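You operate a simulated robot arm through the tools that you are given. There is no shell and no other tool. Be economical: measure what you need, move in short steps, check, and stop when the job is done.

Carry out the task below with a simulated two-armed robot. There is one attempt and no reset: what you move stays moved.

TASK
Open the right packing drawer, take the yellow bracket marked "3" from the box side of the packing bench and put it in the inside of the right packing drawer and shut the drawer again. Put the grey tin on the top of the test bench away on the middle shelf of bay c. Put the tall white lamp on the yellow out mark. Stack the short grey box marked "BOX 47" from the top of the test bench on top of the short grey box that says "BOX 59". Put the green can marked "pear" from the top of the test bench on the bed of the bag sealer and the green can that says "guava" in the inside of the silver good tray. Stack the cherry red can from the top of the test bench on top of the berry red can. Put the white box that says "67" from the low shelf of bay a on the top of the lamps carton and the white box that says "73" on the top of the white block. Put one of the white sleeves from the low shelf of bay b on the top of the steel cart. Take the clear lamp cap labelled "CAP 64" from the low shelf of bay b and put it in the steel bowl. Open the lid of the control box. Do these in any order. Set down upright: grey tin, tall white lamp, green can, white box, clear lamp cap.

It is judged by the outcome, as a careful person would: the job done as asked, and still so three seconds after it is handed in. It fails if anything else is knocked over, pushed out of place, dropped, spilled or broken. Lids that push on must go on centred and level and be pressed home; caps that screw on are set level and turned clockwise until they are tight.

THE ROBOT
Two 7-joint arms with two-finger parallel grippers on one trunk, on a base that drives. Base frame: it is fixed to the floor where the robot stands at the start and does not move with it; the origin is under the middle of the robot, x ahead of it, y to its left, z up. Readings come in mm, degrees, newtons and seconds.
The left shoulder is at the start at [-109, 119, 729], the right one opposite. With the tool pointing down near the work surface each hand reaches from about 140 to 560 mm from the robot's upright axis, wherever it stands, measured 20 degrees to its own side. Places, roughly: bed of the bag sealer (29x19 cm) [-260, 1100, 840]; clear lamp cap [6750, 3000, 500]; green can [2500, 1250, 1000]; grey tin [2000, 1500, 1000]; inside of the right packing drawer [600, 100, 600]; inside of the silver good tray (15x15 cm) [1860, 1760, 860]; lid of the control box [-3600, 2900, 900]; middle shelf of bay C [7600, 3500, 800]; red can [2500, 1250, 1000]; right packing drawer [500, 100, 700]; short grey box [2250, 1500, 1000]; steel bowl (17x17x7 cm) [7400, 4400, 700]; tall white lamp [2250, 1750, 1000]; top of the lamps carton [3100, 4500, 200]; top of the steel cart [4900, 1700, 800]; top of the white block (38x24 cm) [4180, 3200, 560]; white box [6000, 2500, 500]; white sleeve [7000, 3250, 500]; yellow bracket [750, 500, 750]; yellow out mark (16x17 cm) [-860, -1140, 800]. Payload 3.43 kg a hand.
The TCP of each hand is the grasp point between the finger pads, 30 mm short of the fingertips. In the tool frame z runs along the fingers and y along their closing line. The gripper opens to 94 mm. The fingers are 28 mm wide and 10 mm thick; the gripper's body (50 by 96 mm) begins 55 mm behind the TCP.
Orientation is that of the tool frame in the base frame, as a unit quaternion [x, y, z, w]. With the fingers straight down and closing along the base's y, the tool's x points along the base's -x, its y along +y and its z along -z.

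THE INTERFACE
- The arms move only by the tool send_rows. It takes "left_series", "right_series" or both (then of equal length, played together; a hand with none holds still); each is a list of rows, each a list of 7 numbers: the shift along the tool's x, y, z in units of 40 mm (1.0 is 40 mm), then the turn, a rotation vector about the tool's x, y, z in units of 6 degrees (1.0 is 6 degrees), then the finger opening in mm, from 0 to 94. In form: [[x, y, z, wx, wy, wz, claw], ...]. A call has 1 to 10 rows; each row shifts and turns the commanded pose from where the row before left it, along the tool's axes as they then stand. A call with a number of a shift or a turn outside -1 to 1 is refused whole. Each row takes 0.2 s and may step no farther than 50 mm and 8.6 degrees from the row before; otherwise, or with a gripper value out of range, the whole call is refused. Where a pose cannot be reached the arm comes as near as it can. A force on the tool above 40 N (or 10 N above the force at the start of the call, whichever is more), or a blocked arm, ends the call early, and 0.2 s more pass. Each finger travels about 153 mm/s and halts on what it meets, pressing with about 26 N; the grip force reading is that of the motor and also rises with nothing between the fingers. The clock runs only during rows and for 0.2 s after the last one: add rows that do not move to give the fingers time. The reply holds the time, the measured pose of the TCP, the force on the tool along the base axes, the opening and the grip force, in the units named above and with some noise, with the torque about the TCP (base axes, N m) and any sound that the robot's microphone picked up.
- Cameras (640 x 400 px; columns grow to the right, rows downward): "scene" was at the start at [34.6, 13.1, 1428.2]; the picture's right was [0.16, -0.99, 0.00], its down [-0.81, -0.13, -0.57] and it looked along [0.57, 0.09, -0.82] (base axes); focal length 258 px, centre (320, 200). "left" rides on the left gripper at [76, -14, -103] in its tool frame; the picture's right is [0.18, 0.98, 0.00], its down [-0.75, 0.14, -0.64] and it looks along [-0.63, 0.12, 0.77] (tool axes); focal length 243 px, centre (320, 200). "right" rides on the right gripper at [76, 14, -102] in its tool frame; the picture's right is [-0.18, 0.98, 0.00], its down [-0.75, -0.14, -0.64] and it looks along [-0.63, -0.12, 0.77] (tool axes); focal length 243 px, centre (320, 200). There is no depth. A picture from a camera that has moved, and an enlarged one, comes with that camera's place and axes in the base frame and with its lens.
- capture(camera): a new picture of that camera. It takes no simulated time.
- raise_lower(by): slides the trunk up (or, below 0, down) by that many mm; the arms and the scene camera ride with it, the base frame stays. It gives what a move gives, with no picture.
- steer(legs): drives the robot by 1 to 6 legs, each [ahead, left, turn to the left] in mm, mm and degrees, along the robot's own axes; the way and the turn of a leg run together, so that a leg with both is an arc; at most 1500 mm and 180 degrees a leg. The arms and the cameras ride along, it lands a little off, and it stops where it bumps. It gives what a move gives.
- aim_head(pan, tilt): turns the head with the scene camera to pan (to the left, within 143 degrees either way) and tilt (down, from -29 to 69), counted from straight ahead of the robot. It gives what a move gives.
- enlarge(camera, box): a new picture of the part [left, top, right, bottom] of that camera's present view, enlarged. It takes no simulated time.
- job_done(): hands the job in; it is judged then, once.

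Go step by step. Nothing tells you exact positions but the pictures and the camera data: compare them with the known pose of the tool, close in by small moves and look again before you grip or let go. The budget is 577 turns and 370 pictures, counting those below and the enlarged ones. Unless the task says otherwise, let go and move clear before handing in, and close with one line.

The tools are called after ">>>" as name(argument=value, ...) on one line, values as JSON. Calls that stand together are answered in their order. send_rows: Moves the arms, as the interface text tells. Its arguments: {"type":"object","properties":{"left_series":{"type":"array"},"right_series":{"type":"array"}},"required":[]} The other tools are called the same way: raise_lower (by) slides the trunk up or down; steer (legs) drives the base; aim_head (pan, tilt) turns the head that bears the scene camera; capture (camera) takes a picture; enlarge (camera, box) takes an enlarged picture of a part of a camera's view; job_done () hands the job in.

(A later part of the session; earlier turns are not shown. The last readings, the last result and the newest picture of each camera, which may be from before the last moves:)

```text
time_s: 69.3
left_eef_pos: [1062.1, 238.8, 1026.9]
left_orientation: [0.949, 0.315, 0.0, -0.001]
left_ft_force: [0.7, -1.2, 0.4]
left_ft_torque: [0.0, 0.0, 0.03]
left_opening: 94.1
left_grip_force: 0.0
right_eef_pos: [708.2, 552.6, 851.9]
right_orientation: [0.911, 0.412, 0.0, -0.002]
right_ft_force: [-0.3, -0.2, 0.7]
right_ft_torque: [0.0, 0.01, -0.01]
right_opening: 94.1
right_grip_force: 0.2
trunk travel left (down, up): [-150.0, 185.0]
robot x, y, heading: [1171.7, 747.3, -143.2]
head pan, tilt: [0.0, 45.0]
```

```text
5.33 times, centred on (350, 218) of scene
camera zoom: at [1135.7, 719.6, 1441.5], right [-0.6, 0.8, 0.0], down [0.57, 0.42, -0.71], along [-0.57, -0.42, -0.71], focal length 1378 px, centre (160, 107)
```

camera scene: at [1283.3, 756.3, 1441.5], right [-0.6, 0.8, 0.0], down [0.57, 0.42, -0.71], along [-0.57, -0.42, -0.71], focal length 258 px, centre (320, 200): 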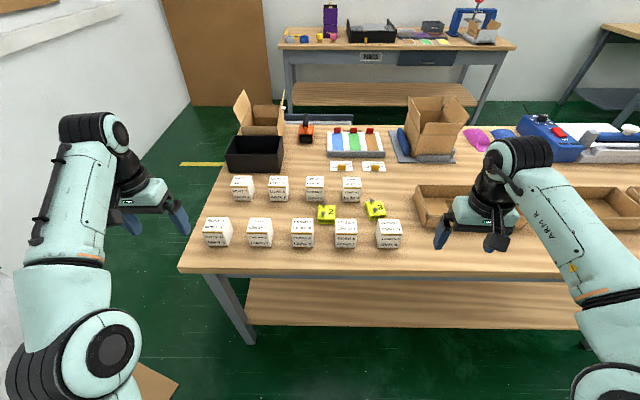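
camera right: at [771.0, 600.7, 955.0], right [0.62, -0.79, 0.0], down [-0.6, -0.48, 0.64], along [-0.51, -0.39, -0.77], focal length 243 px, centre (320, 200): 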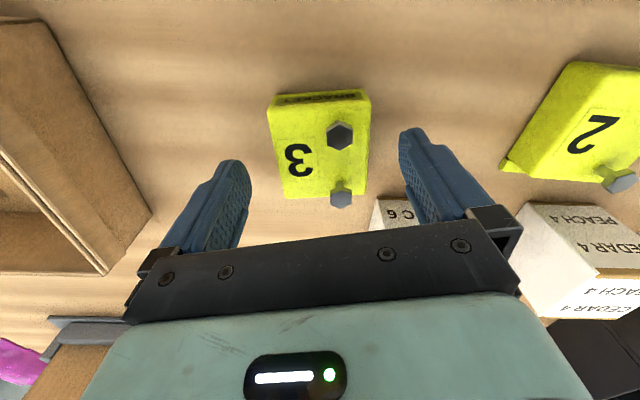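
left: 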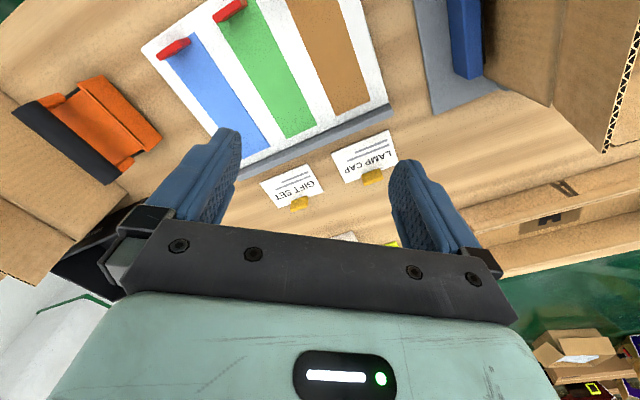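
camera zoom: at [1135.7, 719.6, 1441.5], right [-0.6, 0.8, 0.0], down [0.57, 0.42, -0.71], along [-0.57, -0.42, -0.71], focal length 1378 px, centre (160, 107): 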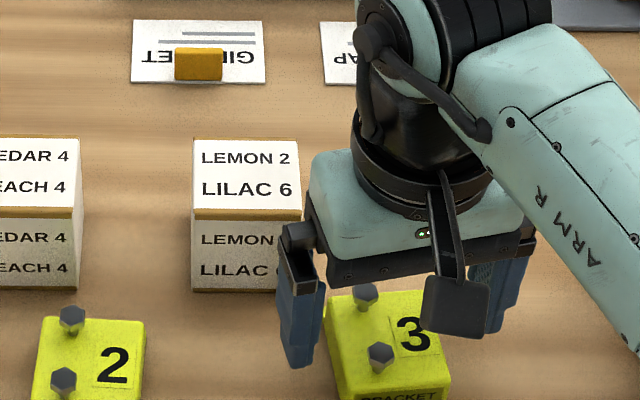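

Centred. Descend 28 mm and look.

>>> send_rows(right_series=[[0, 0, 0.3, 0, 0, 0, 94], [0, 0, 0.2, 0, 0, 0, 94], [0, 0, 0.2, 0, 0, 0, 94], [0, 0, 0, 0, 0, 0, 94]])

>>> capture(camera="right")

```text
time_s: 70.5
left_eef_pos: [1063.6, 239.9, 1026.1]
left_orientation: [0.949, 0.315, 0.0, 0.0]
left_ft_force: [1.1, 0.5, 0.7]
left_ft_torque: [0.0, -0.01, 0.0]
left_opening: 94.0
left_grip_force: 0.1
right_eef_pos: [708.9, 551.8, 829.6]
right_orientation: [0.911, 0.413, -0.005, 0.001]
right_ft_force: [2.1, 4.9, 7.2]
right_ft_torque: [0.01, -0.36, 0.24]
right_opening: 93.1
right_grip_force: 0.1
trunk travel left (down, up): [-150.0, 185.0]
robot x, y, heading: [1171.9, 744.3, -143.0]
head pan, tilt: [0.0, 45.0]
stopped in row 4 (right hand): the force on the tool passed its limit at 41 N (the readings are from after the stop); the commanded pose is now the measured one
```

```text
335 pictures are left
camera right: at [771.5, 600.7, 932.3], right [0.62, -0.79, 0.0], down [-0.6, -0.47, 0.65], along [-0.51, -0.4, -0.76], focal length 243 px, centre (320, 200)
```

right: 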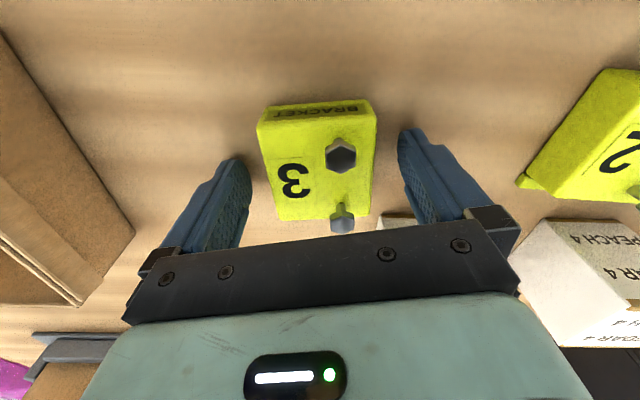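

Touched the bench: top at z≈799. Lift 2 mm and close.

>>> send_rows(right_series=[[0, 0, -0.06, 0, 0, 0, 94], [0, 0, 0, 0, 0, 0, 70], [0, 0, 0, 0, 0, 0, 40], [0, 0, 0, 0, 0, 0, 40]])

>>> capture(camera="right")

```text
time_s: 71.5
left_eef_pos: [1063.8, 239.0, 1027.5]
left_orientation: [0.949, 0.316, 0.0, -0.001]
left_ft_force: [0.5, -0.7, 0.1]
left_ft_torque: [0.01, 0.0, -0.02]
left_opening: 93.9
left_grip_force: 0.0
right_eef_pos: [708.8, 550.3, 832.1]
right_orientation: [0.911, 0.412, -0.005, 0.002]
right_ft_force: [-2.5, -2.0, 15.6]
right_ft_torque: [0.32, -0.2, -0.11]
right_opening: 56.2
right_grip_force: 26.6
trunk travel left (down, up): [-150.0, 185.0]
robot x, y, heading: [1173.9, 744.9, -143.1]
head pan, tilt: [0.0, 45.0]
```

```text
334 pictures are left
camera right: at [771.5, 599.9, 934.8], right [0.62, -0.79, 0.0], down [-0.6, -0.47, 0.65], along [-0.51, -0.4, -0.76], focal length 243 px, centre (320, 200)
```

right: 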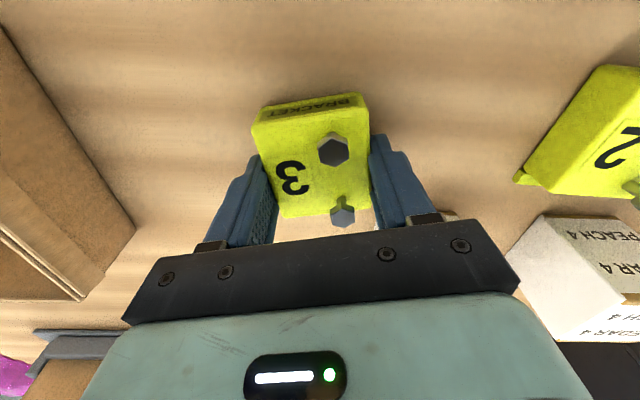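

Gripped. Lifting straight up.

>>> send_rows(right_series=[[0, 0, -0.5, 0, 0, 0, 40], [0, 0, -1, 0, 0, 0, 40], [0.2, 0, -1, 0, 0, 0, 40], [0.8, 0, -0.8, 0, 0, 0, 40], [1, 0, -0.6, 0, 0, 0, 40], [1, 0, 0, 0, 0, 0, 40]])

>>> capture(camera="right")

```text
time_s: 72.8
left_eef_pos: [1063.7, 240.1, 1027.8]
left_orientation: [0.949, 0.316, 0.0, -0.001]
left_ft_force: [-0.4, 0.6, -0.9]
left_ft_torque: [-0.03, 0.02, -0.02]
left_opening: 94.1
left_grip_force: 0.1
right_eef_pos: [787.7, 642.9, 987.3]
right_orientation: [0.912, 0.411, -0.003, 0.001]
right_ft_force: [1.4, 0.6, -0.4]
right_ft_torque: [0.01, 0.02, 0.01]
right_opening: 40.2
right_grip_force: 0.0
trunk travel left (down, up): [-150.0, 185.0]
robot x, y, heading: [1167.7, 746.7, -143.1]
head pan, tilt: [0.0, 45.0]
```

```text
333 pictures are left
camera right: at [850.6, 691.8, 1089.2], right [0.62, -0.79, 0.0], down [-0.6, -0.47, 0.65], along [-0.51, -0.4, -0.76], focal length 243 px, centre (320, 200)
```

right: 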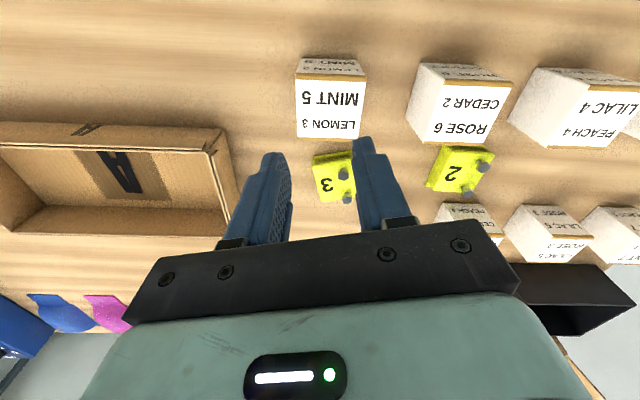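

The bracket slipped out and stayed on the bench (I only commanded the jaws to 40 mm). Return above it and check before re-gripping with full closure.

>>> send_rows(right_series=[[-1, 0, 0, 0, 0, 0, 60], [-1, 0, 0.6, 0, 0, 0, 94], [-0.8, 0, 0.8, 0, 0, 0, 94], [-0.2, 0, 1, 0, 0, 0, 94], [0, 0, 0.7, 0, 0, 0, 94], [0, 0, 0, 0, 0, 0, 94]])

>>> capture(camera="right")

```text
time_s: 74.2
left_eef_pos: [1062.7, 240.1, 1026.3]
left_orientation: [0.949, 0.316, -0.001, 0.0]
left_ft_force: [-0.1, 0.3, 0.8]
left_ft_torque: [-0.01, -0.03, 0.02]
left_opening: 94.1
left_grip_force: 0.1
right_eef_pos: [709.5, 551.7, 863.9]
right_orientation: [0.912, 0.411, -0.002, 0.001]
right_ft_force: [-0.3, -0.4, 0.7]
right_ft_torque: [0.03, -0.02, -0.01]
right_opening: 94.2
right_grip_force: 0.1
trunk travel left (down, up): [-150.0, 185.0]
robot x, y, heading: [1170.5, 744.8, -143.0]
head pan, tilt: [0.0, 45.0]
```

```text
332 pictures are left
camera right: at [771.3, 600.5, 965.7], right [0.62, -0.79, 0.0], down [-0.6, -0.47, 0.65], along [-0.51, -0.4, -0.76], focal length 243 px, centre (320, 200)
```

right: 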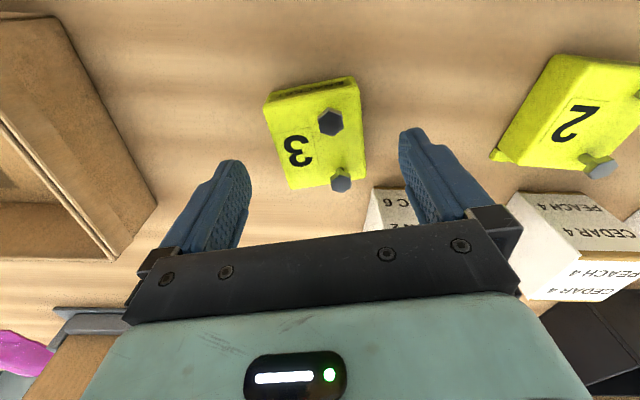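

Rotate ~9° to match, descend to touch, and close fully.

>>> send_rows(right_series=[[0, -0.08, 0, 0, 0, -0.8, 94], [0, 0, 0.3, 0, 0, -0.7, 94], [0, 0, 0.3, 0, 0, 0, 94], [0, 0, 0.24, 0, 0, 0, 94], [0, 0, 0, 0, 0, 0, 94]])

>>> send_rows(right_series=[[0, 0, 0, 0, 0, 0, 60], [0, 0, 0, 0, 0, 0, 0], [0, 0, 0, 0, 0, 0, 0], [0, 0, 0, 0, 0, 0, 0]])

>>> send_rows(right_series=[[0, 0, -0.2, 0, 0, 0, 0], [0, 0, -0.2, 0, 0, 0, 0], [0, 0, -0.4, 0, 0, 0, 0], [0, 0, -0.4, 0, 0, 0, 0], [0, 0, 0, 0, 0, 0, 0]])

>>> capture(camera="right")

```text
time_s: 75.5
left_eef_pos: [1063.1, 239.6, 1026.6]
left_orientation: [0.949, 0.316, -0.001, -0.001]
left_ft_force: [-0.2, 0.1, -1.0]
left_ft_torque: [0.0, 0.0, 0.0]
left_opening: 93.8
left_grip_force: 0.1
right_eef_pos: [706.1, 553.9, 830.7]
right_orientation: [0.876, 0.483, -0.003, 0.001]
right_ft_force: [0.3, 0.4, 0.1]
right_ft_torque: [0.0, -0.04, -0.01]
right_opening: 93.7
right_grip_force: 0.1
trunk travel left (down, up): [-150.0, 185.0]
robot x, y, heading: [1168.4, 744.7, -143.4]
head pan, tilt: [0.0, 45.0]
```

```text
time_s: 76.5
left_eef_pos: [1063.1, 240.0, 1028.6]
left_orientation: [0.949, 0.316, -0.001, 0.0]
left_ft_force: [-0.1, 0.0, -0.3]
left_ft_torque: [0.0, 0.0, 0.0]
left_opening: 94.0
left_grip_force: 0.0
right_eef_pos: [705.7, 553.4, 833.1]
right_orientation: [0.876, 0.482, -0.005, 0.002]
right_ft_force: [-6.3, -2.5, 28.6]
right_ft_torque: [-0.08, -0.96, -0.15]
right_opening: 57.2
right_grip_force: 26.0
trunk travel left (down, up): [-150.0, 185.0]
robot x, y, heading: [1176.3, 745.9, -143.3]
head pan, tilt: [0.0, 45.0]
```

```text
time_s: 77.7
left_eef_pos: [1063.1, 238.8, 1025.8]
left_orientation: [0.949, 0.315, 0.0, -0.002]
left_ft_force: [0.1, -0.3, -0.2]
left_ft_torque: [-0.01, -0.02, 0.01]
left_opening: 94.1
left_grip_force: 0.1
right_eef_pos: [705.6, 553.8, 878.2]
right_orientation: [0.877, 0.481, -0.004, 0.001]
right_ft_force: [0.1, 0.4, -2.6]
right_ft_torque: [-0.03, 0.0, -0.04]
right_opening: 55.8
right_grip_force: 26.1
trunk travel left (down, up): [-150.0, 185.0]
robot x, y, heading: [1175.5, 742.7, -143.3]
head pan, tilt: [0.0, 45.0]
```

```text
331 pictures are left
camera right: at [760.7, 611.6, 980.1], right [0.73, -0.68, 0.0], down [-0.52, -0.56, 0.65], along [-0.44, -0.47, -0.76], focal length 243 px, centre (320, 200)
```

right: 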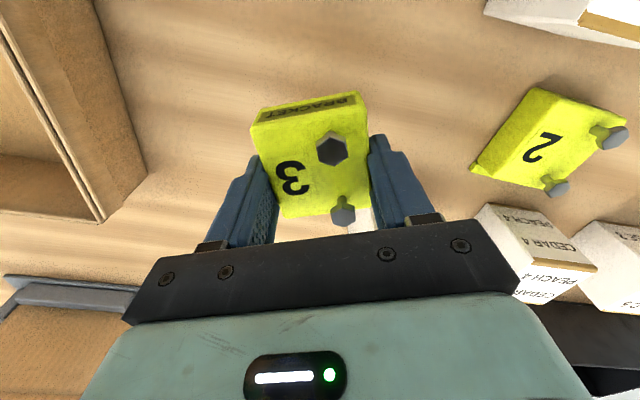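

The bracket is held. Lift, retract, back off, and turn to face the test bench.

>>> send_rows(right_series=[[0, 0, -1, 0, 0, 0, 0], [0, 0, -1, 0, 0, 0, 0], [0.5, 0, -0.9, 0, 0, 0, 0], [0.9, 0, -0.5, 0, 0, 0, 0], [1, 0, 0, 0, 0, 0, 0], [1, 0, 0, 0, 0, 0, 0], [1, 0, 0, 0, 0, 0, 0]])

>>> steer(legs=[[-150, 0, 0], [0, 0, 180]])

>>> aim_head(pan=0, tilt=30)

>>> capture(camera="scene")

```text
time_s: 79.2
left_eef_pos: [1062.9, 240.4, 1027.9]
left_orientation: [0.949, 0.316, 0.0, 0.0]
left_ft_force: [-0.3, 1.0, -0.1]
left_ft_torque: [-0.01, -0.03, 0.03]
left_opening: 93.6
left_grip_force: 0.1
right_eef_pos: [824.7, 715.5, 1002.5]
right_orientation: [0.876, 0.483, -0.004, 0.001]
right_ft_force: [-0.1, 0.5, -3.6]
right_ft_torque: [0.02, 0.03, -0.03]
right_opening: 55.7
right_grip_force: 25.6
right hand out of reach, approached as far as the arm can: row 1, 2
trunk travel left (down, up): [-150.0, 185.0]
robot x, y, heading: [1170.3, 747.8, -143.2]
head pan, tilt: [0.0, 45.0]
```

```text
time_s: 87.9
left_eef_pos: [1411.0, 1339.4, 1027.5]
left_orientation: [-0.307, 0.952, -0.001, 0.0]
left_ft_force: [-0.2, 0.4, -0.5]
left_ft_torque: [-0.02, 0.01, 0.0]
left_opening: 94.1
left_grip_force: 0.1
right_eef_pos: [1642.6, 860.0, 1001.7]
right_orientation: [-0.474, 0.88, 0.001, 0.004]
right_ft_force: [-0.2, 0.0, -3.0]
right_ft_torque: [0.04, -0.02, -0.02]
right_opening: 55.7
right_grip_force: 26.4
trunk travel left (down, up): [-150.0, 185.0]
robot x, y, heading: [1292.3, 835.7, 35.9]
head pan, tilt: [0.0, 45.0]
```

```text
time_s: 88.7
left_eef_pos: [1411.4, 1339.6, 1027.8]
left_orientation: [-0.307, 0.952, -0.001, 0.0]
left_ft_force: [0.0, 0.2, 0.4]
left_ft_torque: [-0.02, 0.02, 0.03]
left_opening: 94.0
left_grip_force: 0.1
right_eef_pos: [1641.5, 858.8, 1001.5]
right_orientation: [-0.474, 0.88, 0.001, 0.003]
right_ft_force: [0.3, -0.6, -2.8]
right_ft_torque: [0.06, -0.04, -0.02]
right_opening: 55.8
right_grip_force: 26.8
trunk travel left (down, up): [-150.0, 185.0]
robot x, y, heading: [1297.0, 836.7, 35.8]
head pan, tilt: [0.0, 30.0]
```

```text
330 pictures are left
camera scene: at [1337.2, 869.4, 1464.0], right [0.59, -0.81, 0.0], down [-0.41, -0.29, -0.87], along [0.7, 0.51, -0.5], focal length 258 px, centre (320, 200)
```

scene: 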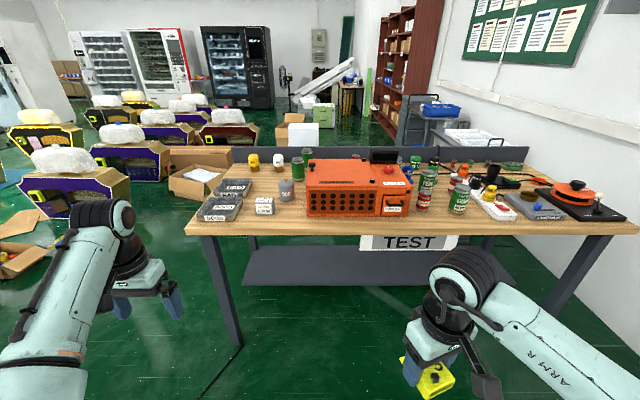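

>>> enlarge(camera="scene", box=[190, 140, 420, 250])

>>> enlarge(camera="scene", box=[380, 140, 620, 250])

```text
2.78 times, centred on (305, 195) of scene
camera zoom: at [1337.2, 869.4, 1464.0], right [0.59, -0.81, 0.0], down [-0.41, -0.29, -0.87], along [0.7, 0.51, -0.5], focal length 719 px, centre (362, 214)
```

zoom: 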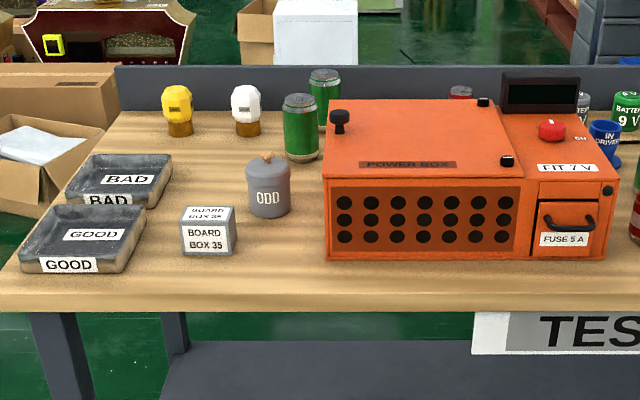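

```text
2.67 times, centred on (500, 195) of scene
camera zoom: at [1337.2, 869.4, 1464.0], right [0.59, -0.81, 0.0], down [-0.41, -0.29, -0.87], along [0.7, 0.51, -0.5], focal length 689 px, centre (-160, 213)
```

zoom: 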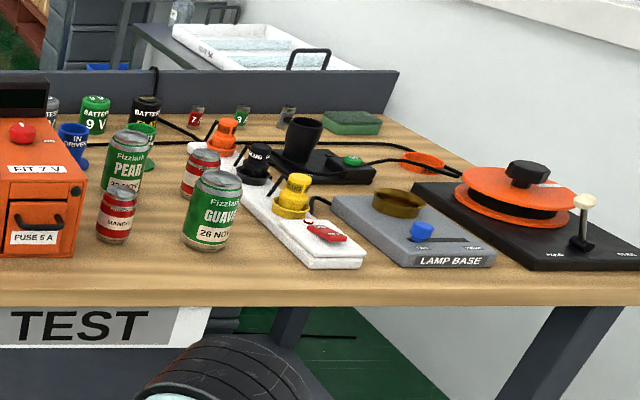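

The lamp stands deep on the bench near its left end, so I'll approach that end. Raise the trunk for clearance and drive round to the left end, facing along the bench.

>>> raise_lower(by=120)

>>> steer(legs=[[0, 920, 0], [1200, 0, 0], [0, 0, -90]])

>>> aim_head(pan=0, tilt=45)

>>> capture(camera="scene")

```text
time_s: 90.2
left_eef_pos: [1411.2, 1339.0, 1146.7]
left_orientation: [-0.308, 0.952, -0.001, -0.001]
left_ft_force: [-0.1, 0.2, -0.6]
left_ft_torque: [0.02, -0.02, 0.0]
left_opening: 94.1
left_grip_force: 0.1
right_eef_pos: [1642.3, 858.8, 1120.5]
right_orientation: [-0.475, 0.88, 0.001, 0.003]
right_ft_force: [-0.1, 0.1, -2.7]
right_ft_torque: [-0.01, -0.03, -0.04]
right_opening: 55.5
right_grip_force: 25.6
trunk travel left (down, up): [-270.0, 65.0]
robot x, y, heading: [1292.6, 833.9, 35.9]
head pan, tilt: [0.0, 30.0]
```

```text
time_s: 108.2
left_eef_pos: [2232.4, 2177.8, 1147.1]
left_orientation: [0.45, 0.893, -0.001, 0.0]
left_ft_force: [-0.2, 0.3, 1.1]
left_ft_torque: [-0.01, 0.03, -0.01]
left_opening: 94.1
left_grip_force: 0.1
right_eef_pos: [1755.4, 1940.1, 1121.8]
right_orientation: [0.281, 0.96, -0.002, 0.002]
right_ft_force: [0.1, -0.4, -3.6]
right_ft_torque: [0.03, 0.0, -0.01]
right_opening: 55.6
right_grip_force: 26.0
trunk travel left (down, up): [-270.0, 65.0]
robot x, y, heading: [1727.3, 2288.0, -53.4]
head pan, tilt: [0.0, 30.0]
```

```text
time_s: 109.0
left_eef_pos: [2231.1, 2178.7, 1145.7]
left_orientation: [0.45, 0.893, -0.001, -0.001]
left_ft_force: [-0.2, 0.2, 0.1]
left_ft_torque: [0.04, -0.01, -0.02]
left_opening: 93.9
left_grip_force: 0.1
right_eef_pos: [1755.4, 1939.2, 1120.8]
right_orientation: [0.28, 0.96, -0.001, 0.003]
right_ft_force: [0.0, -0.1, -3.3]
right_ft_torque: [-0.01, -0.02, 0.01]
right_opening: 55.5
right_grip_force: 25.5
trunk travel left (down, up): [-270.0, 65.0]
robot x, y, heading: [1731.8, 2286.3, -53.5]
head pan, tilt: [0.0, 45.0]
```

```text
327 pictures are left
camera scene: at [1749.0, 2260.8, 1560.5], right [-0.8, -0.6, 0.0], down [-0.42, 0.57, -0.71], along [0.42, -0.57, -0.71], focal length 258 px, centre (320, 200)
```

scene: 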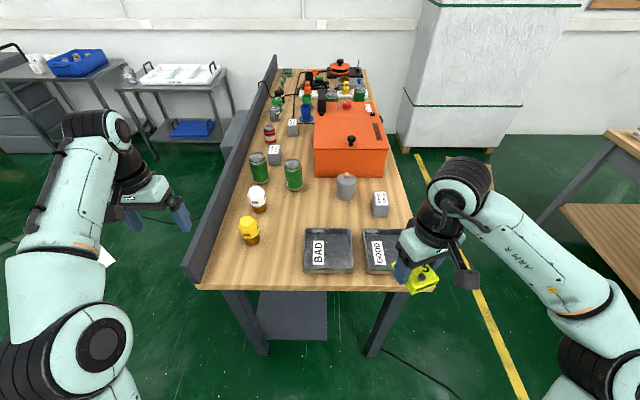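

>>> enlarge(camera="scene", box=[210, 80, 420, 280])

>>> enlarge(camera="scene", box=[240, 50, 400, 160])

```text
2.00 times, centred on (315, 180) of scene
camera zoom: at [1749.0, 2260.8, 1560.5], right [-0.8, -0.6, 0.0], down [-0.42, 0.57, -0.71], along [0.42, -0.57, -0.71], focal length 517 px, centre (330, 240)
```

zoom: 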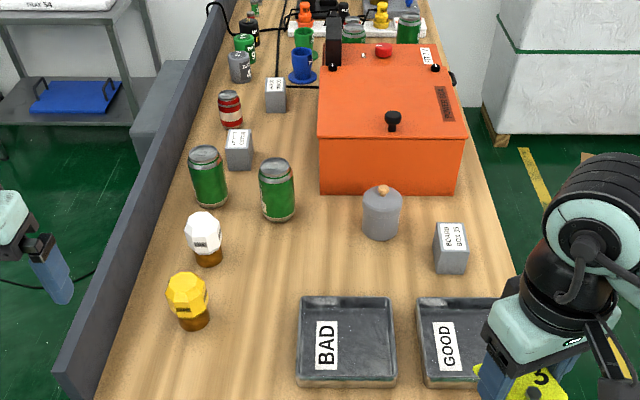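

```text
3.64 times, centred on (320, 105) of scene
camera zoom: at [1749.0, 2260.8, 1560.5], right [-0.8, -0.6, 0.0], down [-0.42, 0.57, -0.71], along [0.42, -0.57, -0.71], focal length 939 px, centre (320, 546)
```

zoom: 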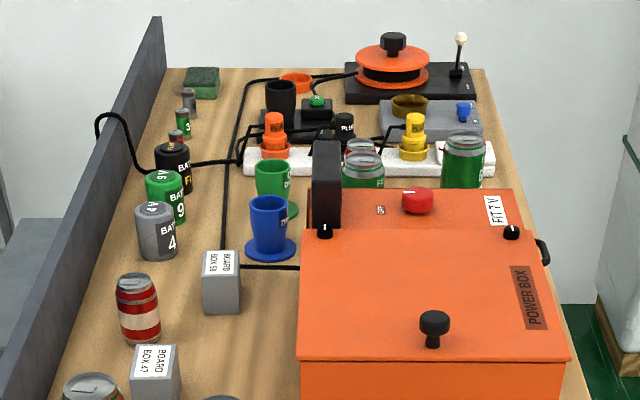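

Found BOX 47 and BOX 59 and the cans. The white lamp is about 680 mm ahead and 230 left. I'll close in on the bench end.

>>> steer(legs=[[0, 130, 0], [120, 0, 0]])

>>> capture(camera="left")

>>> capture(camera="scene")

```text
time_s: 111.6
left_eef_pos: [2407.7, 2159.1, 1146.9]
left_orientation: [0.45, 0.893, 0.0, 0.0]
left_ft_force: [-0.2, 0.0, -0.1]
left_ft_torque: [0.01, 0.01, -0.02]
left_opening: 93.8
left_grip_force: 0.0
right_eef_pos: [1930.8, 1922.8, 1122.5]
right_orientation: [0.282, 0.959, -0.003, 0.003]
right_ft_force: [-0.3, -0.5, -2.6]
right_ft_torque: [0.01, 0.0, 0.02]
right_opening: 55.5
right_grip_force: 25.4
trunk travel left (down, up): [-270.0, 65.0]
robot x, y, heading: [1902.3, 2268.9, -53.5]
head pan, tilt: [0.0, 45.0]
```

```text
324 pictures are left
camera left: at [2350.9, 2210.9, 1250.0], right [0.68, 0.73, 0.0], down [0.56, -0.52, 0.64], along [0.47, -0.44, -0.77], focal length 243 px, centre (320, 200)
```

left: 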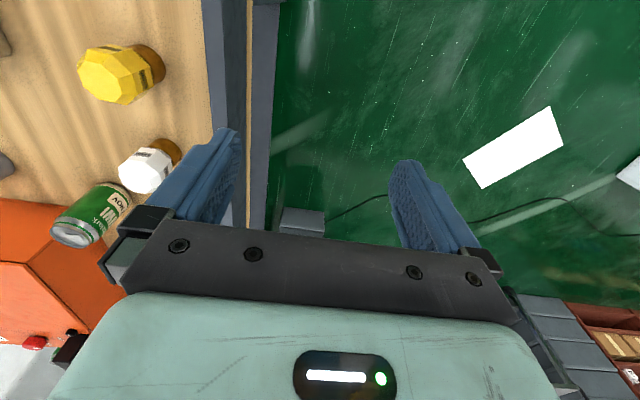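

```text
323 pictures are left
camera scene: at [1924.3, 2242.5, 1560.4], right [-0.8, -0.6, 0.0], down [-0.42, 0.57, -0.71], along [0.42, -0.57, -0.71], focal length 258 px, centre (320, 200)
```

scene: 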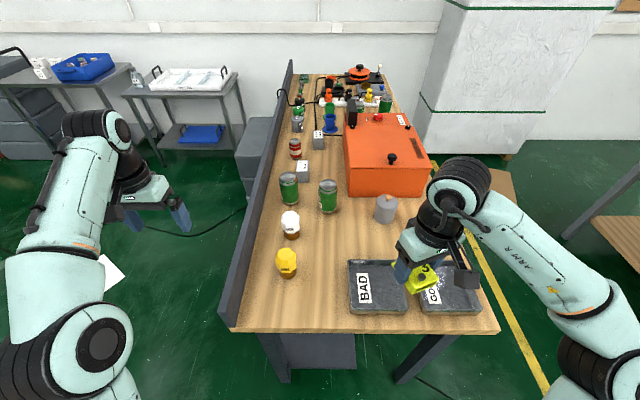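

Lamp bulb centre triangulates to about [2321, 1868, 922]. Moving the left hand over it with a slight forward tilt for reach.

>>> send_rows(left_series=[[-0.5, -0.76, 0, 0, 0, 0, 94], [-0.5, -0.76, 0, 0, 0, 0, 94], [-0.5, -0.76, 0, 0, 0, 0, 94], [-0.5, -0.76, 0, 0, 0, 0, 94], [-0.5, -0.76, 0.3, 0, 0, 0, 94], [-0.5, -0.76, 0.3, 0, 0, 0, 94], [-0.5, -0.76, 0.3, 0, 0, 0, 94], [0, -0.76, 0.3, 0, -1, 0, 94], [0, 0, 0.3, 0, -1, 0, 94], [0, 0, 0, 0, -1, 0, 94]])

>>> capture(camera="left")

>>> capture(camera="scene")

```text
time_s: 113.8
left_eef_pos: [2301.0, 1970.1, 1076.7]
left_orientation: [0.445, 0.882, -0.072, 0.14]
left_ft_force: [-0.4, 0.4, 0.3]
left_ft_torque: [0.0, 0.01, -0.01]
left_opening: 93.9
left_grip_force: 0.1
left hand out of reach, approached as far as the arm can: row 3, 4, 5, 6, 7
right_eef_pos: [1930.9, 1921.8, 1121.6]
right_orientation: [0.282, 0.959, -0.001, 0.003]
right_ft_force: [-0.5, -0.5, -2.2]
right_ft_torque: [0.0, 0.0, -0.01]
right_opening: 55.6
right_grip_force: 25.9
trunk travel left (down, up): [-270.0, 65.0]
robot x, y, heading: [1902.6, 2271.5, -53.4]
head pan, tilt: [0.0, 45.0]
```

```text
322 pictures are left
camera left: at [2227.4, 2045.6, 1150.9], right [0.69, 0.72, -0.06], down [0.42, -0.33, 0.84], along [0.59, -0.6, -0.53], focal length 243 px, centre (320, 200)
```

left: 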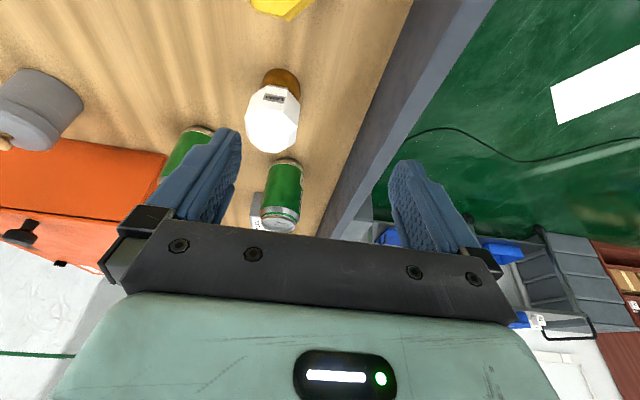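

```text
321 pictures are left
camera scene: at [1923.7, 2243.6, 1560.5], right [-0.8, -0.6, 0.0], down [-0.42, 0.57, -0.71], along [0.42, -0.57, -0.71], focal length 258 px, centre (320, 200)
```

scene: 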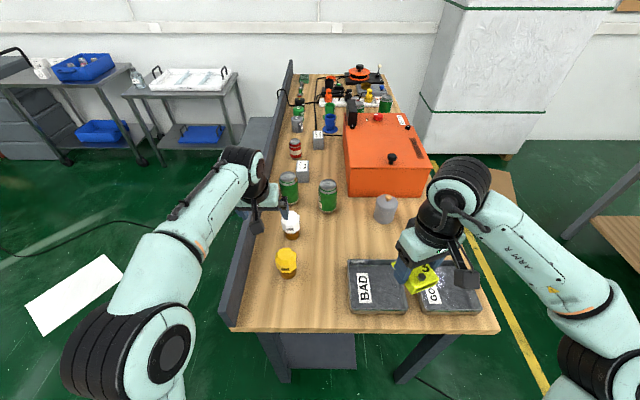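

Continue toward the lamp: forward, right, and down to just above it.

>>> send_rows(left_series=[[-0.41, -0.28, 0.63, 0, 0, 0, 94], [-0.41, -0.28, 0.63, 0, 0, 0, 94], [-0.41, -0.28, 0.63, 0, 0, 0, 94], [-0.41, -0.28, 0.63, 0, 0, 0, 94], [0, 0, 0, 0, 0, 0, 94]])

>>> capture(camera="left")

>>> enlarge(camera="scene", box=[210, 150, 370, 260])

```text
time_s: 115.0
left_eef_pos: [2320.7, 1868.1, 1000.9]
left_orientation: [0.445, 0.882, -0.071, 0.139]
left_ft_force: [-0.1, -0.3, -0.2]
left_ft_torque: [0.0, 0.03, 0.02]
left_opening: 94.0
left_grip_force: 0.1
right_eef_pos: [1931.4, 1924.2, 1121.4]
right_orientation: [0.282, 0.96, -0.001, 0.003]
right_ft_force: [-0.5, -0.1, -2.6]
right_ft_torque: [0.01, 0.01, -0.01]
right_opening: 55.7
right_grip_force: 25.8
trunk travel left (down, up): [-270.0, 65.0]
robot x, y, heading: [1903.6, 2270.9, -53.6]
head pan, tilt: [0.0, 45.0]
```

```text
320 pictures are left
camera left: at [2247.7, 1943.5, 1075.6], right [0.69, 0.73, -0.06], down [0.42, -0.33, 0.84], along [0.59, -0.6, -0.53], focal length 243 px, centre (320, 200)
```

left: 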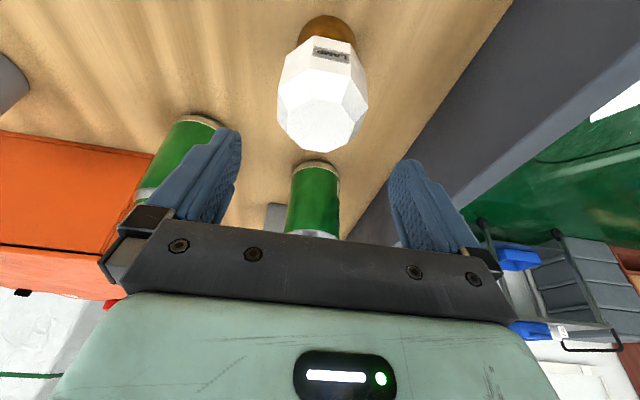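

```text
3.64 times, centred on (290, 205) of scene
camera zoom: at [1924.0, 2243.5, 1560.5], right [-0.8, -0.6, 0.0], down [-0.42, 0.57, -0.71], along [0.42, -0.57, -0.71], focal length 939 px, centre (429, 182)
```

zoom: 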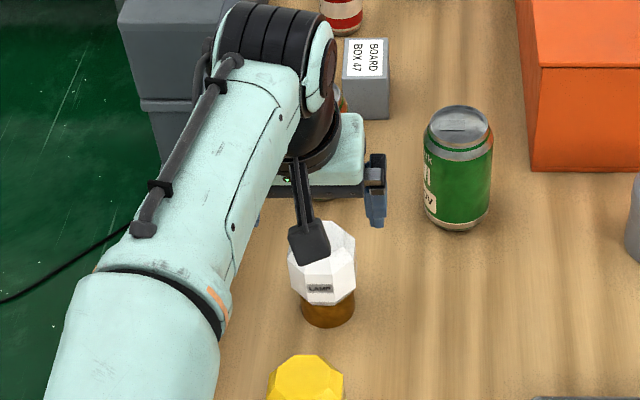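

Aligned over the bulb. Descend 76 mm.

>>> send_rows(left_series=[[0.19, 0, 0.6, 0, 0, 0, 94], [0.19, 0, 0.6, 0, 0, 0, 94], [0.19, 0, 0.6, 0, 0, 0, 94], [0, 0, 0, 0, 0, 0, 94]])

>>> capture(camera="left")

>>> enlarge(camera="scene", box=[210, 150, 370, 260])

```text
time_s: 116.0
left_eef_pos: [2319.2, 1868.0, 926.2]
left_orientation: [0.445, 0.882, -0.071, 0.139]
left_ft_force: [0.1, -0.3, -0.7]
left_ft_torque: [0.0, 0.04, -0.01]
left_opening: 94.1
left_grip_force: 0.1
right_eef_pos: [1929.8, 1923.4, 1121.8]
right_orientation: [0.282, 0.959, -0.001, 0.003]
right_ft_force: [0.8, 0.2, -3.1]
right_ft_torque: [-0.04, 0.0, 0.02]
right_opening: 56.0
right_grip_force: 25.9
trunk travel left (down, up): [-270.0, 65.0]
robot x, y, heading: [1901.6, 2272.7, -53.3]
head pan, tilt: [0.0, 45.0]
```

```text
318 pictures are left
camera left: at [2247.4, 1942.5, 1000.2], right [0.69, 0.73, -0.06], down [0.42, -0.33, 0.84], along [0.59, -0.6, -0.53], focal length 243 px, centre (320, 200)
```

left: 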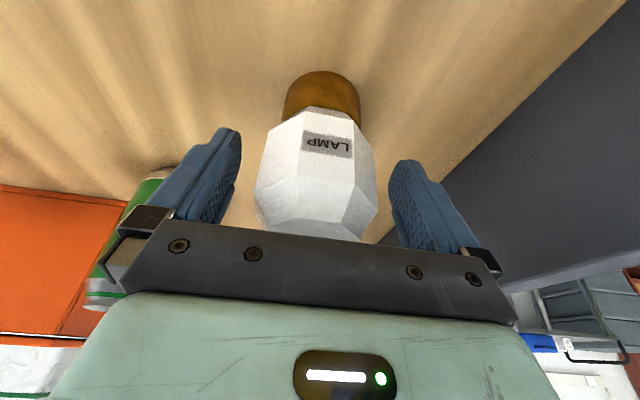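

```text
3.64 times, centred on (290, 205) of scene
camera zoom: at [1924.1, 2242.9, 1560.5], right [-0.8, -0.6, 0.0], down [-0.42, 0.57, -0.71], along [0.42, -0.57, -0.71], focal length 939 px, centre (429, 182)
```

zoom: 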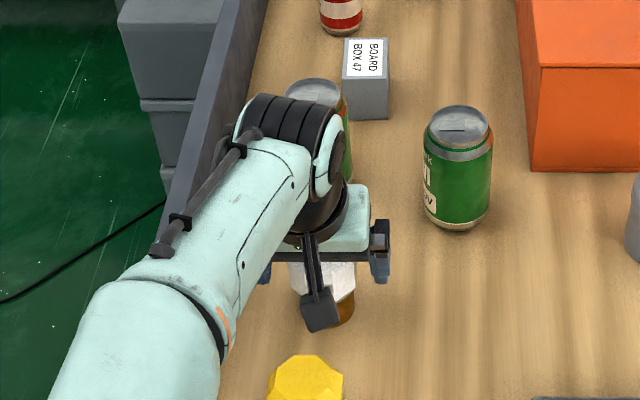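

Bulb is centred between the fingers; close and lift.

>>> send_rows(left_series=[[0, 0, 0, 0, 0, 0, 60], [0, 0, 0, 0, 0, 0, 20], [0, 0, 0, 0, 0, 0, 20], [0, 0, 0, 0, 0, 0, 20]])

>>> send_rows(left_series=[[-0.1, 0, -0.3, 0, 0, 0, 20], [-0.19, 0, -0.6, 0, 0, 0, 20], [-0.19, 0, -0.6, 0, 0, 0, 20], [-0.19, 0, -0.6, 0, 0, 0, 20], [0, 0, 0, 0, 0, 0, 20]])

>>> capture(camera="left")

```text
time_s: 117.0
left_eef_pos: [2320.3, 1868.2, 925.9]
left_orientation: [0.445, 0.882, -0.071, 0.139]
left_ft_force: [-0.9, -0.9, 1.1]
left_ft_torque: [-0.01, 0.0, 0.01]
left_opening: 64.0
left_grip_force: 25.9
right_eef_pos: [1928.6, 1923.8, 1122.4]
right_orientation: [0.281, 0.96, -0.002, 0.002]
right_ft_force: [0.0, 0.9, -2.9]
right_ft_torque: [0.0, -0.01, 0.0]
right_opening: 55.5
right_grip_force: 26.0
trunk travel left (down, up): [-270.0, 65.0]
robot x, y, heading: [1899.4, 2268.3, -53.4]
head pan, tilt: [0.0, 45.0]
```

```text
time_s: 118.2
left_eef_pos: [2321.1, 1868.0, 1014.5]
left_orientation: [0.445, 0.882, -0.072, 0.138]
left_ft_force: [-0.6, 1.0, -1.6]
left_ft_torque: [-0.01, -0.02, 0.0]
left_opening: 64.0
left_grip_force: 26.3
right_eef_pos: [1929.7, 1922.7, 1122.0]
right_orientation: [0.281, 0.96, -0.002, 0.003]
right_ft_force: [1.0, 0.4, -3.0]
right_ft_torque: [0.0, -0.03, -0.04]
right_opening: 55.7
right_grip_force: 26.0
trunk travel left (down, up): [-270.0, 65.0]
robot x, y, heading: [1902.4, 2272.7, -53.6]
head pan, tilt: [0.0, 45.0]
```

```text
316 pictures are left
camera left: at [2247.9, 1942.5, 1089.0], right [0.69, 0.72, -0.06], down [0.42, -0.33, 0.84], along [0.59, -0.6, -0.54], focal length 243 px, centre (320, 200)
```

left: 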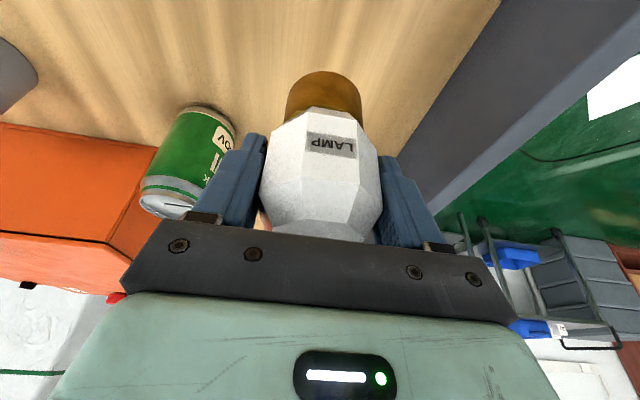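

Lamp held. Retract it, then drive around the left end of the packing bench to its front.

>>> send_rows(left_series=[[-0.2, 0, -0.6, 0, 0, 0, 20], [0.6, 0, -0.4, 0, 0, 0, 20], [0.76, 0, -0.25, 0, 0, 0, 20], [0.76, 0, -0.25, 0, 0, 0, 20], [0.76, 0, -0.25, 0, 0, 0, 20], [0.76, 0.3, -0.25, 0, 0, 0, 20], [0, 0.5, 0, 0, 0, 0, 20]])

>>> steer(legs=[[-1030, 0, 0], [0, 0, -90], [1450, 0, 0], [1430, 0, 0], [0, 0, 90]])

>>> aim_head(pan=0, tilt=35)

>>> capture(camera="scene")

```text
time_s: 119.8
left_eef_pos: [2255.4, 2014.0, 1048.1]
left_orientation: [0.445, 0.882, -0.071, 0.139]
left_ft_force: [0.9, -0.4, -2.1]
left_ft_torque: [0.0, -0.03, 0.0]
left_opening: 63.7
left_grip_force: 25.7
right_eef_pos: [1930.3, 1922.6, 1121.3]
right_orientation: [0.282, 0.959, -0.001, 0.003]
right_ft_force: [0.2, 0.6, -2.5]
right_ft_torque: [0.01, 0.0, -0.02]
right_opening: 55.3
right_grip_force: 25.6
trunk travel left (down, up): [-270.0, 65.0]
robot x, y, heading: [1902.3, 2273.5, -53.3]
head pan, tilt: [0.0, 45.0]
```

```text
time_s: 146.2
left_eef_pos: [-672.4, 1148.8, 1046.8]
left_orientation: [0.441, 0.884, -0.071, 0.139]
left_ft_force: [0.1, 0.9, -1.7]
left_ft_torque: [0.01, -0.03, -0.01]
left_opening: 64.0
left_grip_force: 25.9
right_eef_pos: [-996.7, 1056.5, 1121.6]
right_orientation: [0.278, 0.961, -0.002, 0.003]
right_ft_force: [-0.2, 0.6, -3.3]
right_ft_torque: [0.02, 0.0, 0.01]
right_opening: 55.7
right_grip_force: 26.2
trunk travel left (down, up): [-270.0, 65.0]
robot x, y, heading: [-1027.5, 1406.3, -52.8]
head pan, tilt: [0.0, 45.0]
```

```text
time_s: 147.0
left_eef_pos: [-668.8, 1149.2, 1047.8]
left_orientation: [0.442, 0.883, -0.071, 0.139]
left_ft_force: [0.1, 0.7, -1.4]
left_ft_torque: [0.01, 0.0, -0.03]
left_opening: 64.1
left_grip_force: 25.9
right_eef_pos: [-996.2, 1056.7, 1122.4]
right_orientation: [0.278, 0.961, -0.003, 0.004]
right_ft_force: [-0.3, 0.2, -2.7]
right_ft_torque: [-0.01, -0.03, -0.01]
right_opening: 55.8
right_grip_force: 26.2
trunk travel left (down, up): [-270.0, 65.0]
robot x, y, heading: [-1025.1, 1404.6, -53.0]
head pan, tilt: [0.0, 35.0]
```

```text
315 pictures are left
camera scene: at [-999.8, 1370.8, 1575.2], right [-0.8, -0.6, 0.0], down [-0.35, 0.46, -0.82], along [0.49, -0.65, -0.57], focal length 258 px, centre (320, 200)
```

scene: 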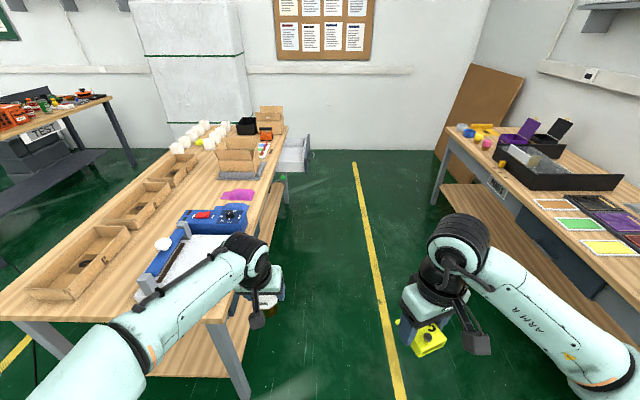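

Clear corridor ahead. Drive along the front of the bench to the drawer and turn to face it.

>>> steer(legs=[[400, -392, 0], [1390, 0, 0], [0, 0, 89.5]])

>>> aim_head(pan=0, tilt=50)

>>> capture(camera="scene")

```text
time_s: 161.3
left_eef_pos: [4.9, 77.2, 1047.2]
left_orientation: [-0.302, 0.94, 0.047, 0.149]
left_ft_force: [0.0, 0.5, -1.7]
left_ft_torque: [0.0, 0.01, 0.0]
left_opening: 64.0
left_grip_force: 25.9
right_eef_pos: [89.0, -248.9, 1121.5]
right_orientation: [-0.472, 0.882, 0.001, 0.004]
right_ft_force: [0.1, 0.1, -3.0]
right_ft_torque: [0.03, 0.06, -0.02]
right_opening: 55.4
right_grip_force: 26.3
trunk travel left (down, up): [-270.0, 65.0]
robot x, y, heading: [-260.8, -271.3, 35.5]
head pan, tilt: [0.0, 35.0]
```

```text
time_s: 162.1
left_eef_pos: [5.3, 76.4, 1047.2]
left_orientation: [-0.301, 0.941, 0.047, 0.149]
left_ft_force: [0.0, 0.7, -1.9]
left_ft_torque: [0.03, 0.01, -0.02]
left_opening: 63.9
left_grip_force: 26.1
right_eef_pos: [90.0, -249.1, 1121.5]
right_orientation: [-0.471, 0.882, 0.0, 0.003]
right_ft_force: [-0.4, -0.8, -2.0]
right_ft_torque: [-0.02, 0.01, 0.0]
right_opening: 55.6
right_grip_force: 26.1
trunk travel left (down, up): [-270.0, 65.0]
robot x, y, heading: [-260.1, -271.7, 35.8]
head pan, tilt: [0.0, 50.0]
```

```text
314 pictures are left
camera scene: at [-233.4, -249.8, 1553.6], right [0.58, -0.81, 0.0], down [-0.62, -0.44, -0.64], along [0.52, 0.37, -0.77], focal length 258 px, centre (320, 200)
```

scene: 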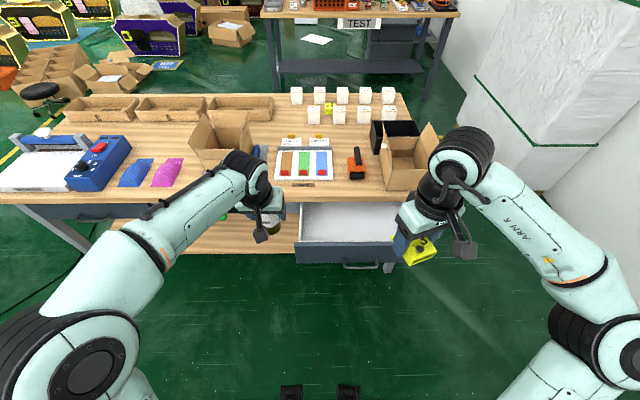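

The drawer is open and empty in view. Drive closer 120 mm and lower the trunk.

>>> steer(legs=[[120, 0, 0.7]])

>>> raise_lower(by=-120)

>>> capture(camera="right")

>>> capture(camera="scene")

```text
time_s: 163.3
left_eef_pos: [98.0, 150.2, 1046.6]
left_orientation: [-0.306, 0.939, 0.047, 0.15]
left_ft_force: [-0.3, 0.2, -0.9]
left_ft_torque: [-0.04, 0.01, 0.02]
left_opening: 63.9
left_grip_force: 26.2
right_eef_pos: [185.8, -175.7, 1122.3]
right_orientation: [-0.477, 0.879, 0.001, 0.004]
right_ft_force: [0.3, 0.3, -2.9]
right_ft_torque: [0.02, 0.0, 0.05]
right_opening: 55.7
right_grip_force: 25.7
trunk travel left (down, up): [-270.0, 65.0]
robot x, y, heading: [-162.0, -201.4, 36.0]
head pan, tilt: [0.0, 50.0]
```

```text
time_s: 164.8
left_eef_pos: [96.3, 150.0, 927.3]
left_orientation: [-0.307, 0.939, 0.048, 0.15]
left_ft_force: [-0.1, 0.2, -1.8]
left_ft_torque: [0.01, -0.02, -0.04]
left_opening: 64.1
left_grip_force: 26.8
right_eef_pos: [184.9, -175.4, 1001.5]
right_orientation: [-0.476, 0.879, 0.002, 0.003]
right_ft_force: [-0.1, -0.2, -2.8]
right_ft_torque: [-0.02, 0.03, 0.0]
right_opening: 55.6
right_grip_force: 26.0
trunk travel left (down, up): [-150.0, 185.0]
robot x, y, heading: [-164.2, -197.6, 36.4]
head pan, tilt: [0.0, 50.0]
```

```text
313 pictures are left
camera right: at [131.8, -231.3, 1104.2], right [-0.72, 0.69, 0.0], down [0.52, 0.55, 0.65], along [0.45, 0.47, -0.76], focal length 243 px, centre (320, 200)
```

right: 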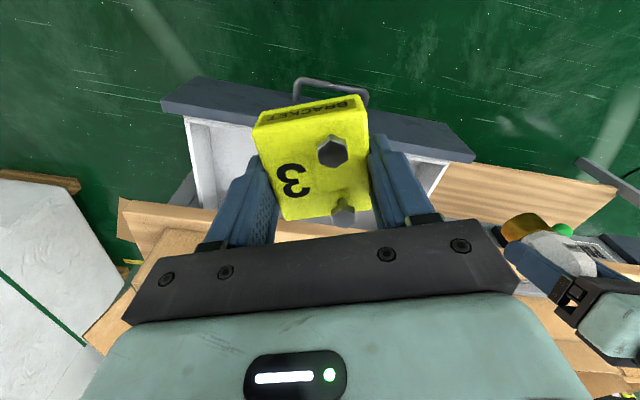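

```text
312 pictures are left
camera scene: at [-131.0, -175.1, 1434.6], right [0.59, -0.81, 0.0], down [-0.62, -0.45, -0.64], along [0.52, 0.38, -0.77], focal length 258 px, centre (320, 200)
```

scene: 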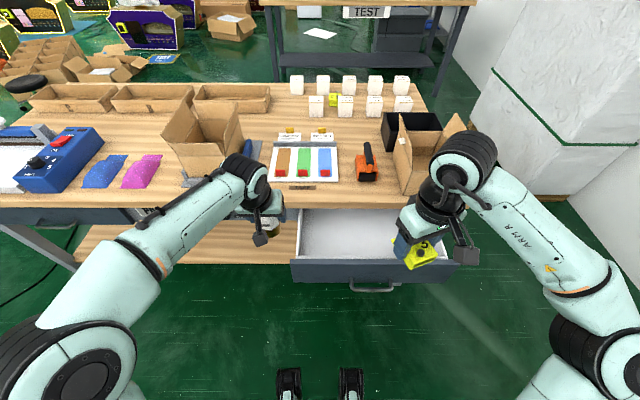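

Drawer front top edge is about z 745; the opening is ~145 mm deep. I'll turn the right hand so its camera goes sideways, then go over the drawer centre.

>>> send_rows(right_series=[[0, 0, 0, 0, 0, -1, 0], [0, 0, 0, 0, 0, -1, 0], [0, 0, 0, 0, 0, -1, 0], [0, 0, 0, 0, 0, -1, 0], [0, 0, 0, 0, 0, -1, 0], [0, 0, 0, 0, 0, -1, 0], [0, 0, 0, 0, 0, -1, 0], [0, 0, 0, 0, 0, -1, 0], [0, 0, 0, 0, 0, -1, 0], [0, 0, 0, 0, 0, -1, 0]])

>>> send_rows(right_series=[[0, 0, 0, 0, 0, -1, 0], [0, 0, 0, 0, 0, -0.6, 0], [-0.2, -0.86, 0, 0, 0, 0, 0], [-0.2, -0.86, 0, 0, 0, 0, 0], [-0.2, -0.86, 0, 0, 0, 0, 0], [-0.2, -0.86, 0, 0, 0, 0, 0], [0, -0.86, 0, 0, 0, 0, 0], [0, 0, 0, 0, 0, 0, 0]])

>>> capture(camera="right")

>>> capture(camera="scene")

```text
time_s: 167.0
left_eef_pos: [97.7, 150.3, 926.9]
left_orientation: [-0.306, 0.939, 0.048, 0.15]
left_ft_force: [0.2, -0.2, -2.2]
left_ft_torque: [0.01, -0.01, 0.02]
left_opening: 63.8
left_grip_force: 26.5
right_eef_pos: [53.6, -159.3, 934.7]
right_orientation: [0.853, -0.522, 0.002, -0.004]
right_ft_force: [1.5, 0.8, -2.3]
right_ft_torque: [-0.02, -0.03, 0.03]
right_opening: 55.8
right_grip_force: 25.8
right hand out of reach, approached as far as the arm can: row 4, 5, 6, 7, 8, 9, 10
trunk travel left (down, up): [-150.0, 185.0]
robot x, y, heading: [-159.3, -202.7, 36.4]
head pan, tilt: [0.0, 50.0]
```

```text
time_s: 168.8
left_eef_pos: [95.9, 151.1, 926.7]
left_orientation: [-0.307, 0.939, 0.048, 0.149]
left_ft_force: [0.9, -0.1, -1.2]
left_ft_torque: [0.01, -0.02, -0.01]
left_opening: 63.9
left_grip_force: 26.1
right_eef_pos: [11.0, -65.5, 887.1]
right_orientation: [0.893, -0.45, 0.002, -0.005]
right_ft_force: [0.2, -0.7, -3.1]
right_ft_torque: [0.0, 0.01, 0.0]
right_opening: 56.1
right_grip_force: 25.8
right hand out of reach, approached as far as the arm can: row 1, 2, 3, 4, 5, 6, 7
trunk travel left (down, up): [-150.0, 185.0]
robot x, y, heading: [-163.2, -198.6, 36.3]
head pan, tilt: [0.0, 50.0]
```

```text
311 pictures are left
camera right: at [45.2, -135.7, 989.4], right [-0.9, -0.44, -0.01], down [-0.34, 0.69, 0.64], along [-0.28, 0.58, -0.77], focal length 243 px, centre (320, 200)
```

right: 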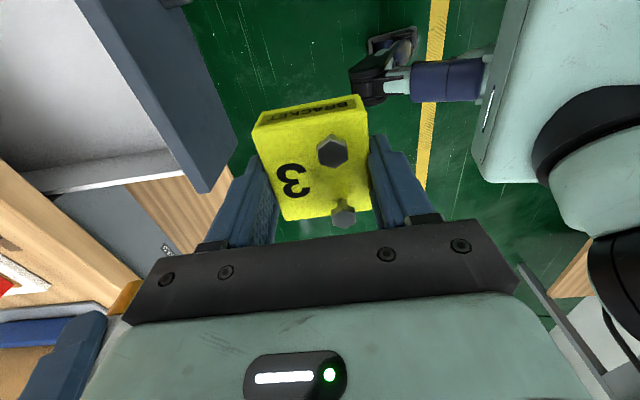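

```text
310 pictures are left
camera scene: at [-131.1, -175.2, 1434.6], right [0.59, -0.81, 0.0], down [-0.62, -0.45, -0.64], along [0.52, 0.38, -0.77], focal length 258 px, centre (320, 200)
```

scene: 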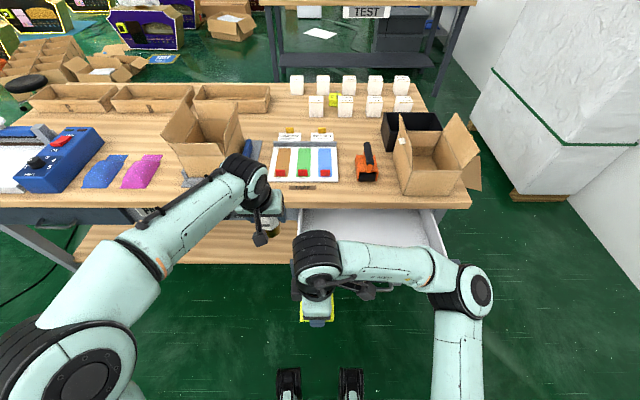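

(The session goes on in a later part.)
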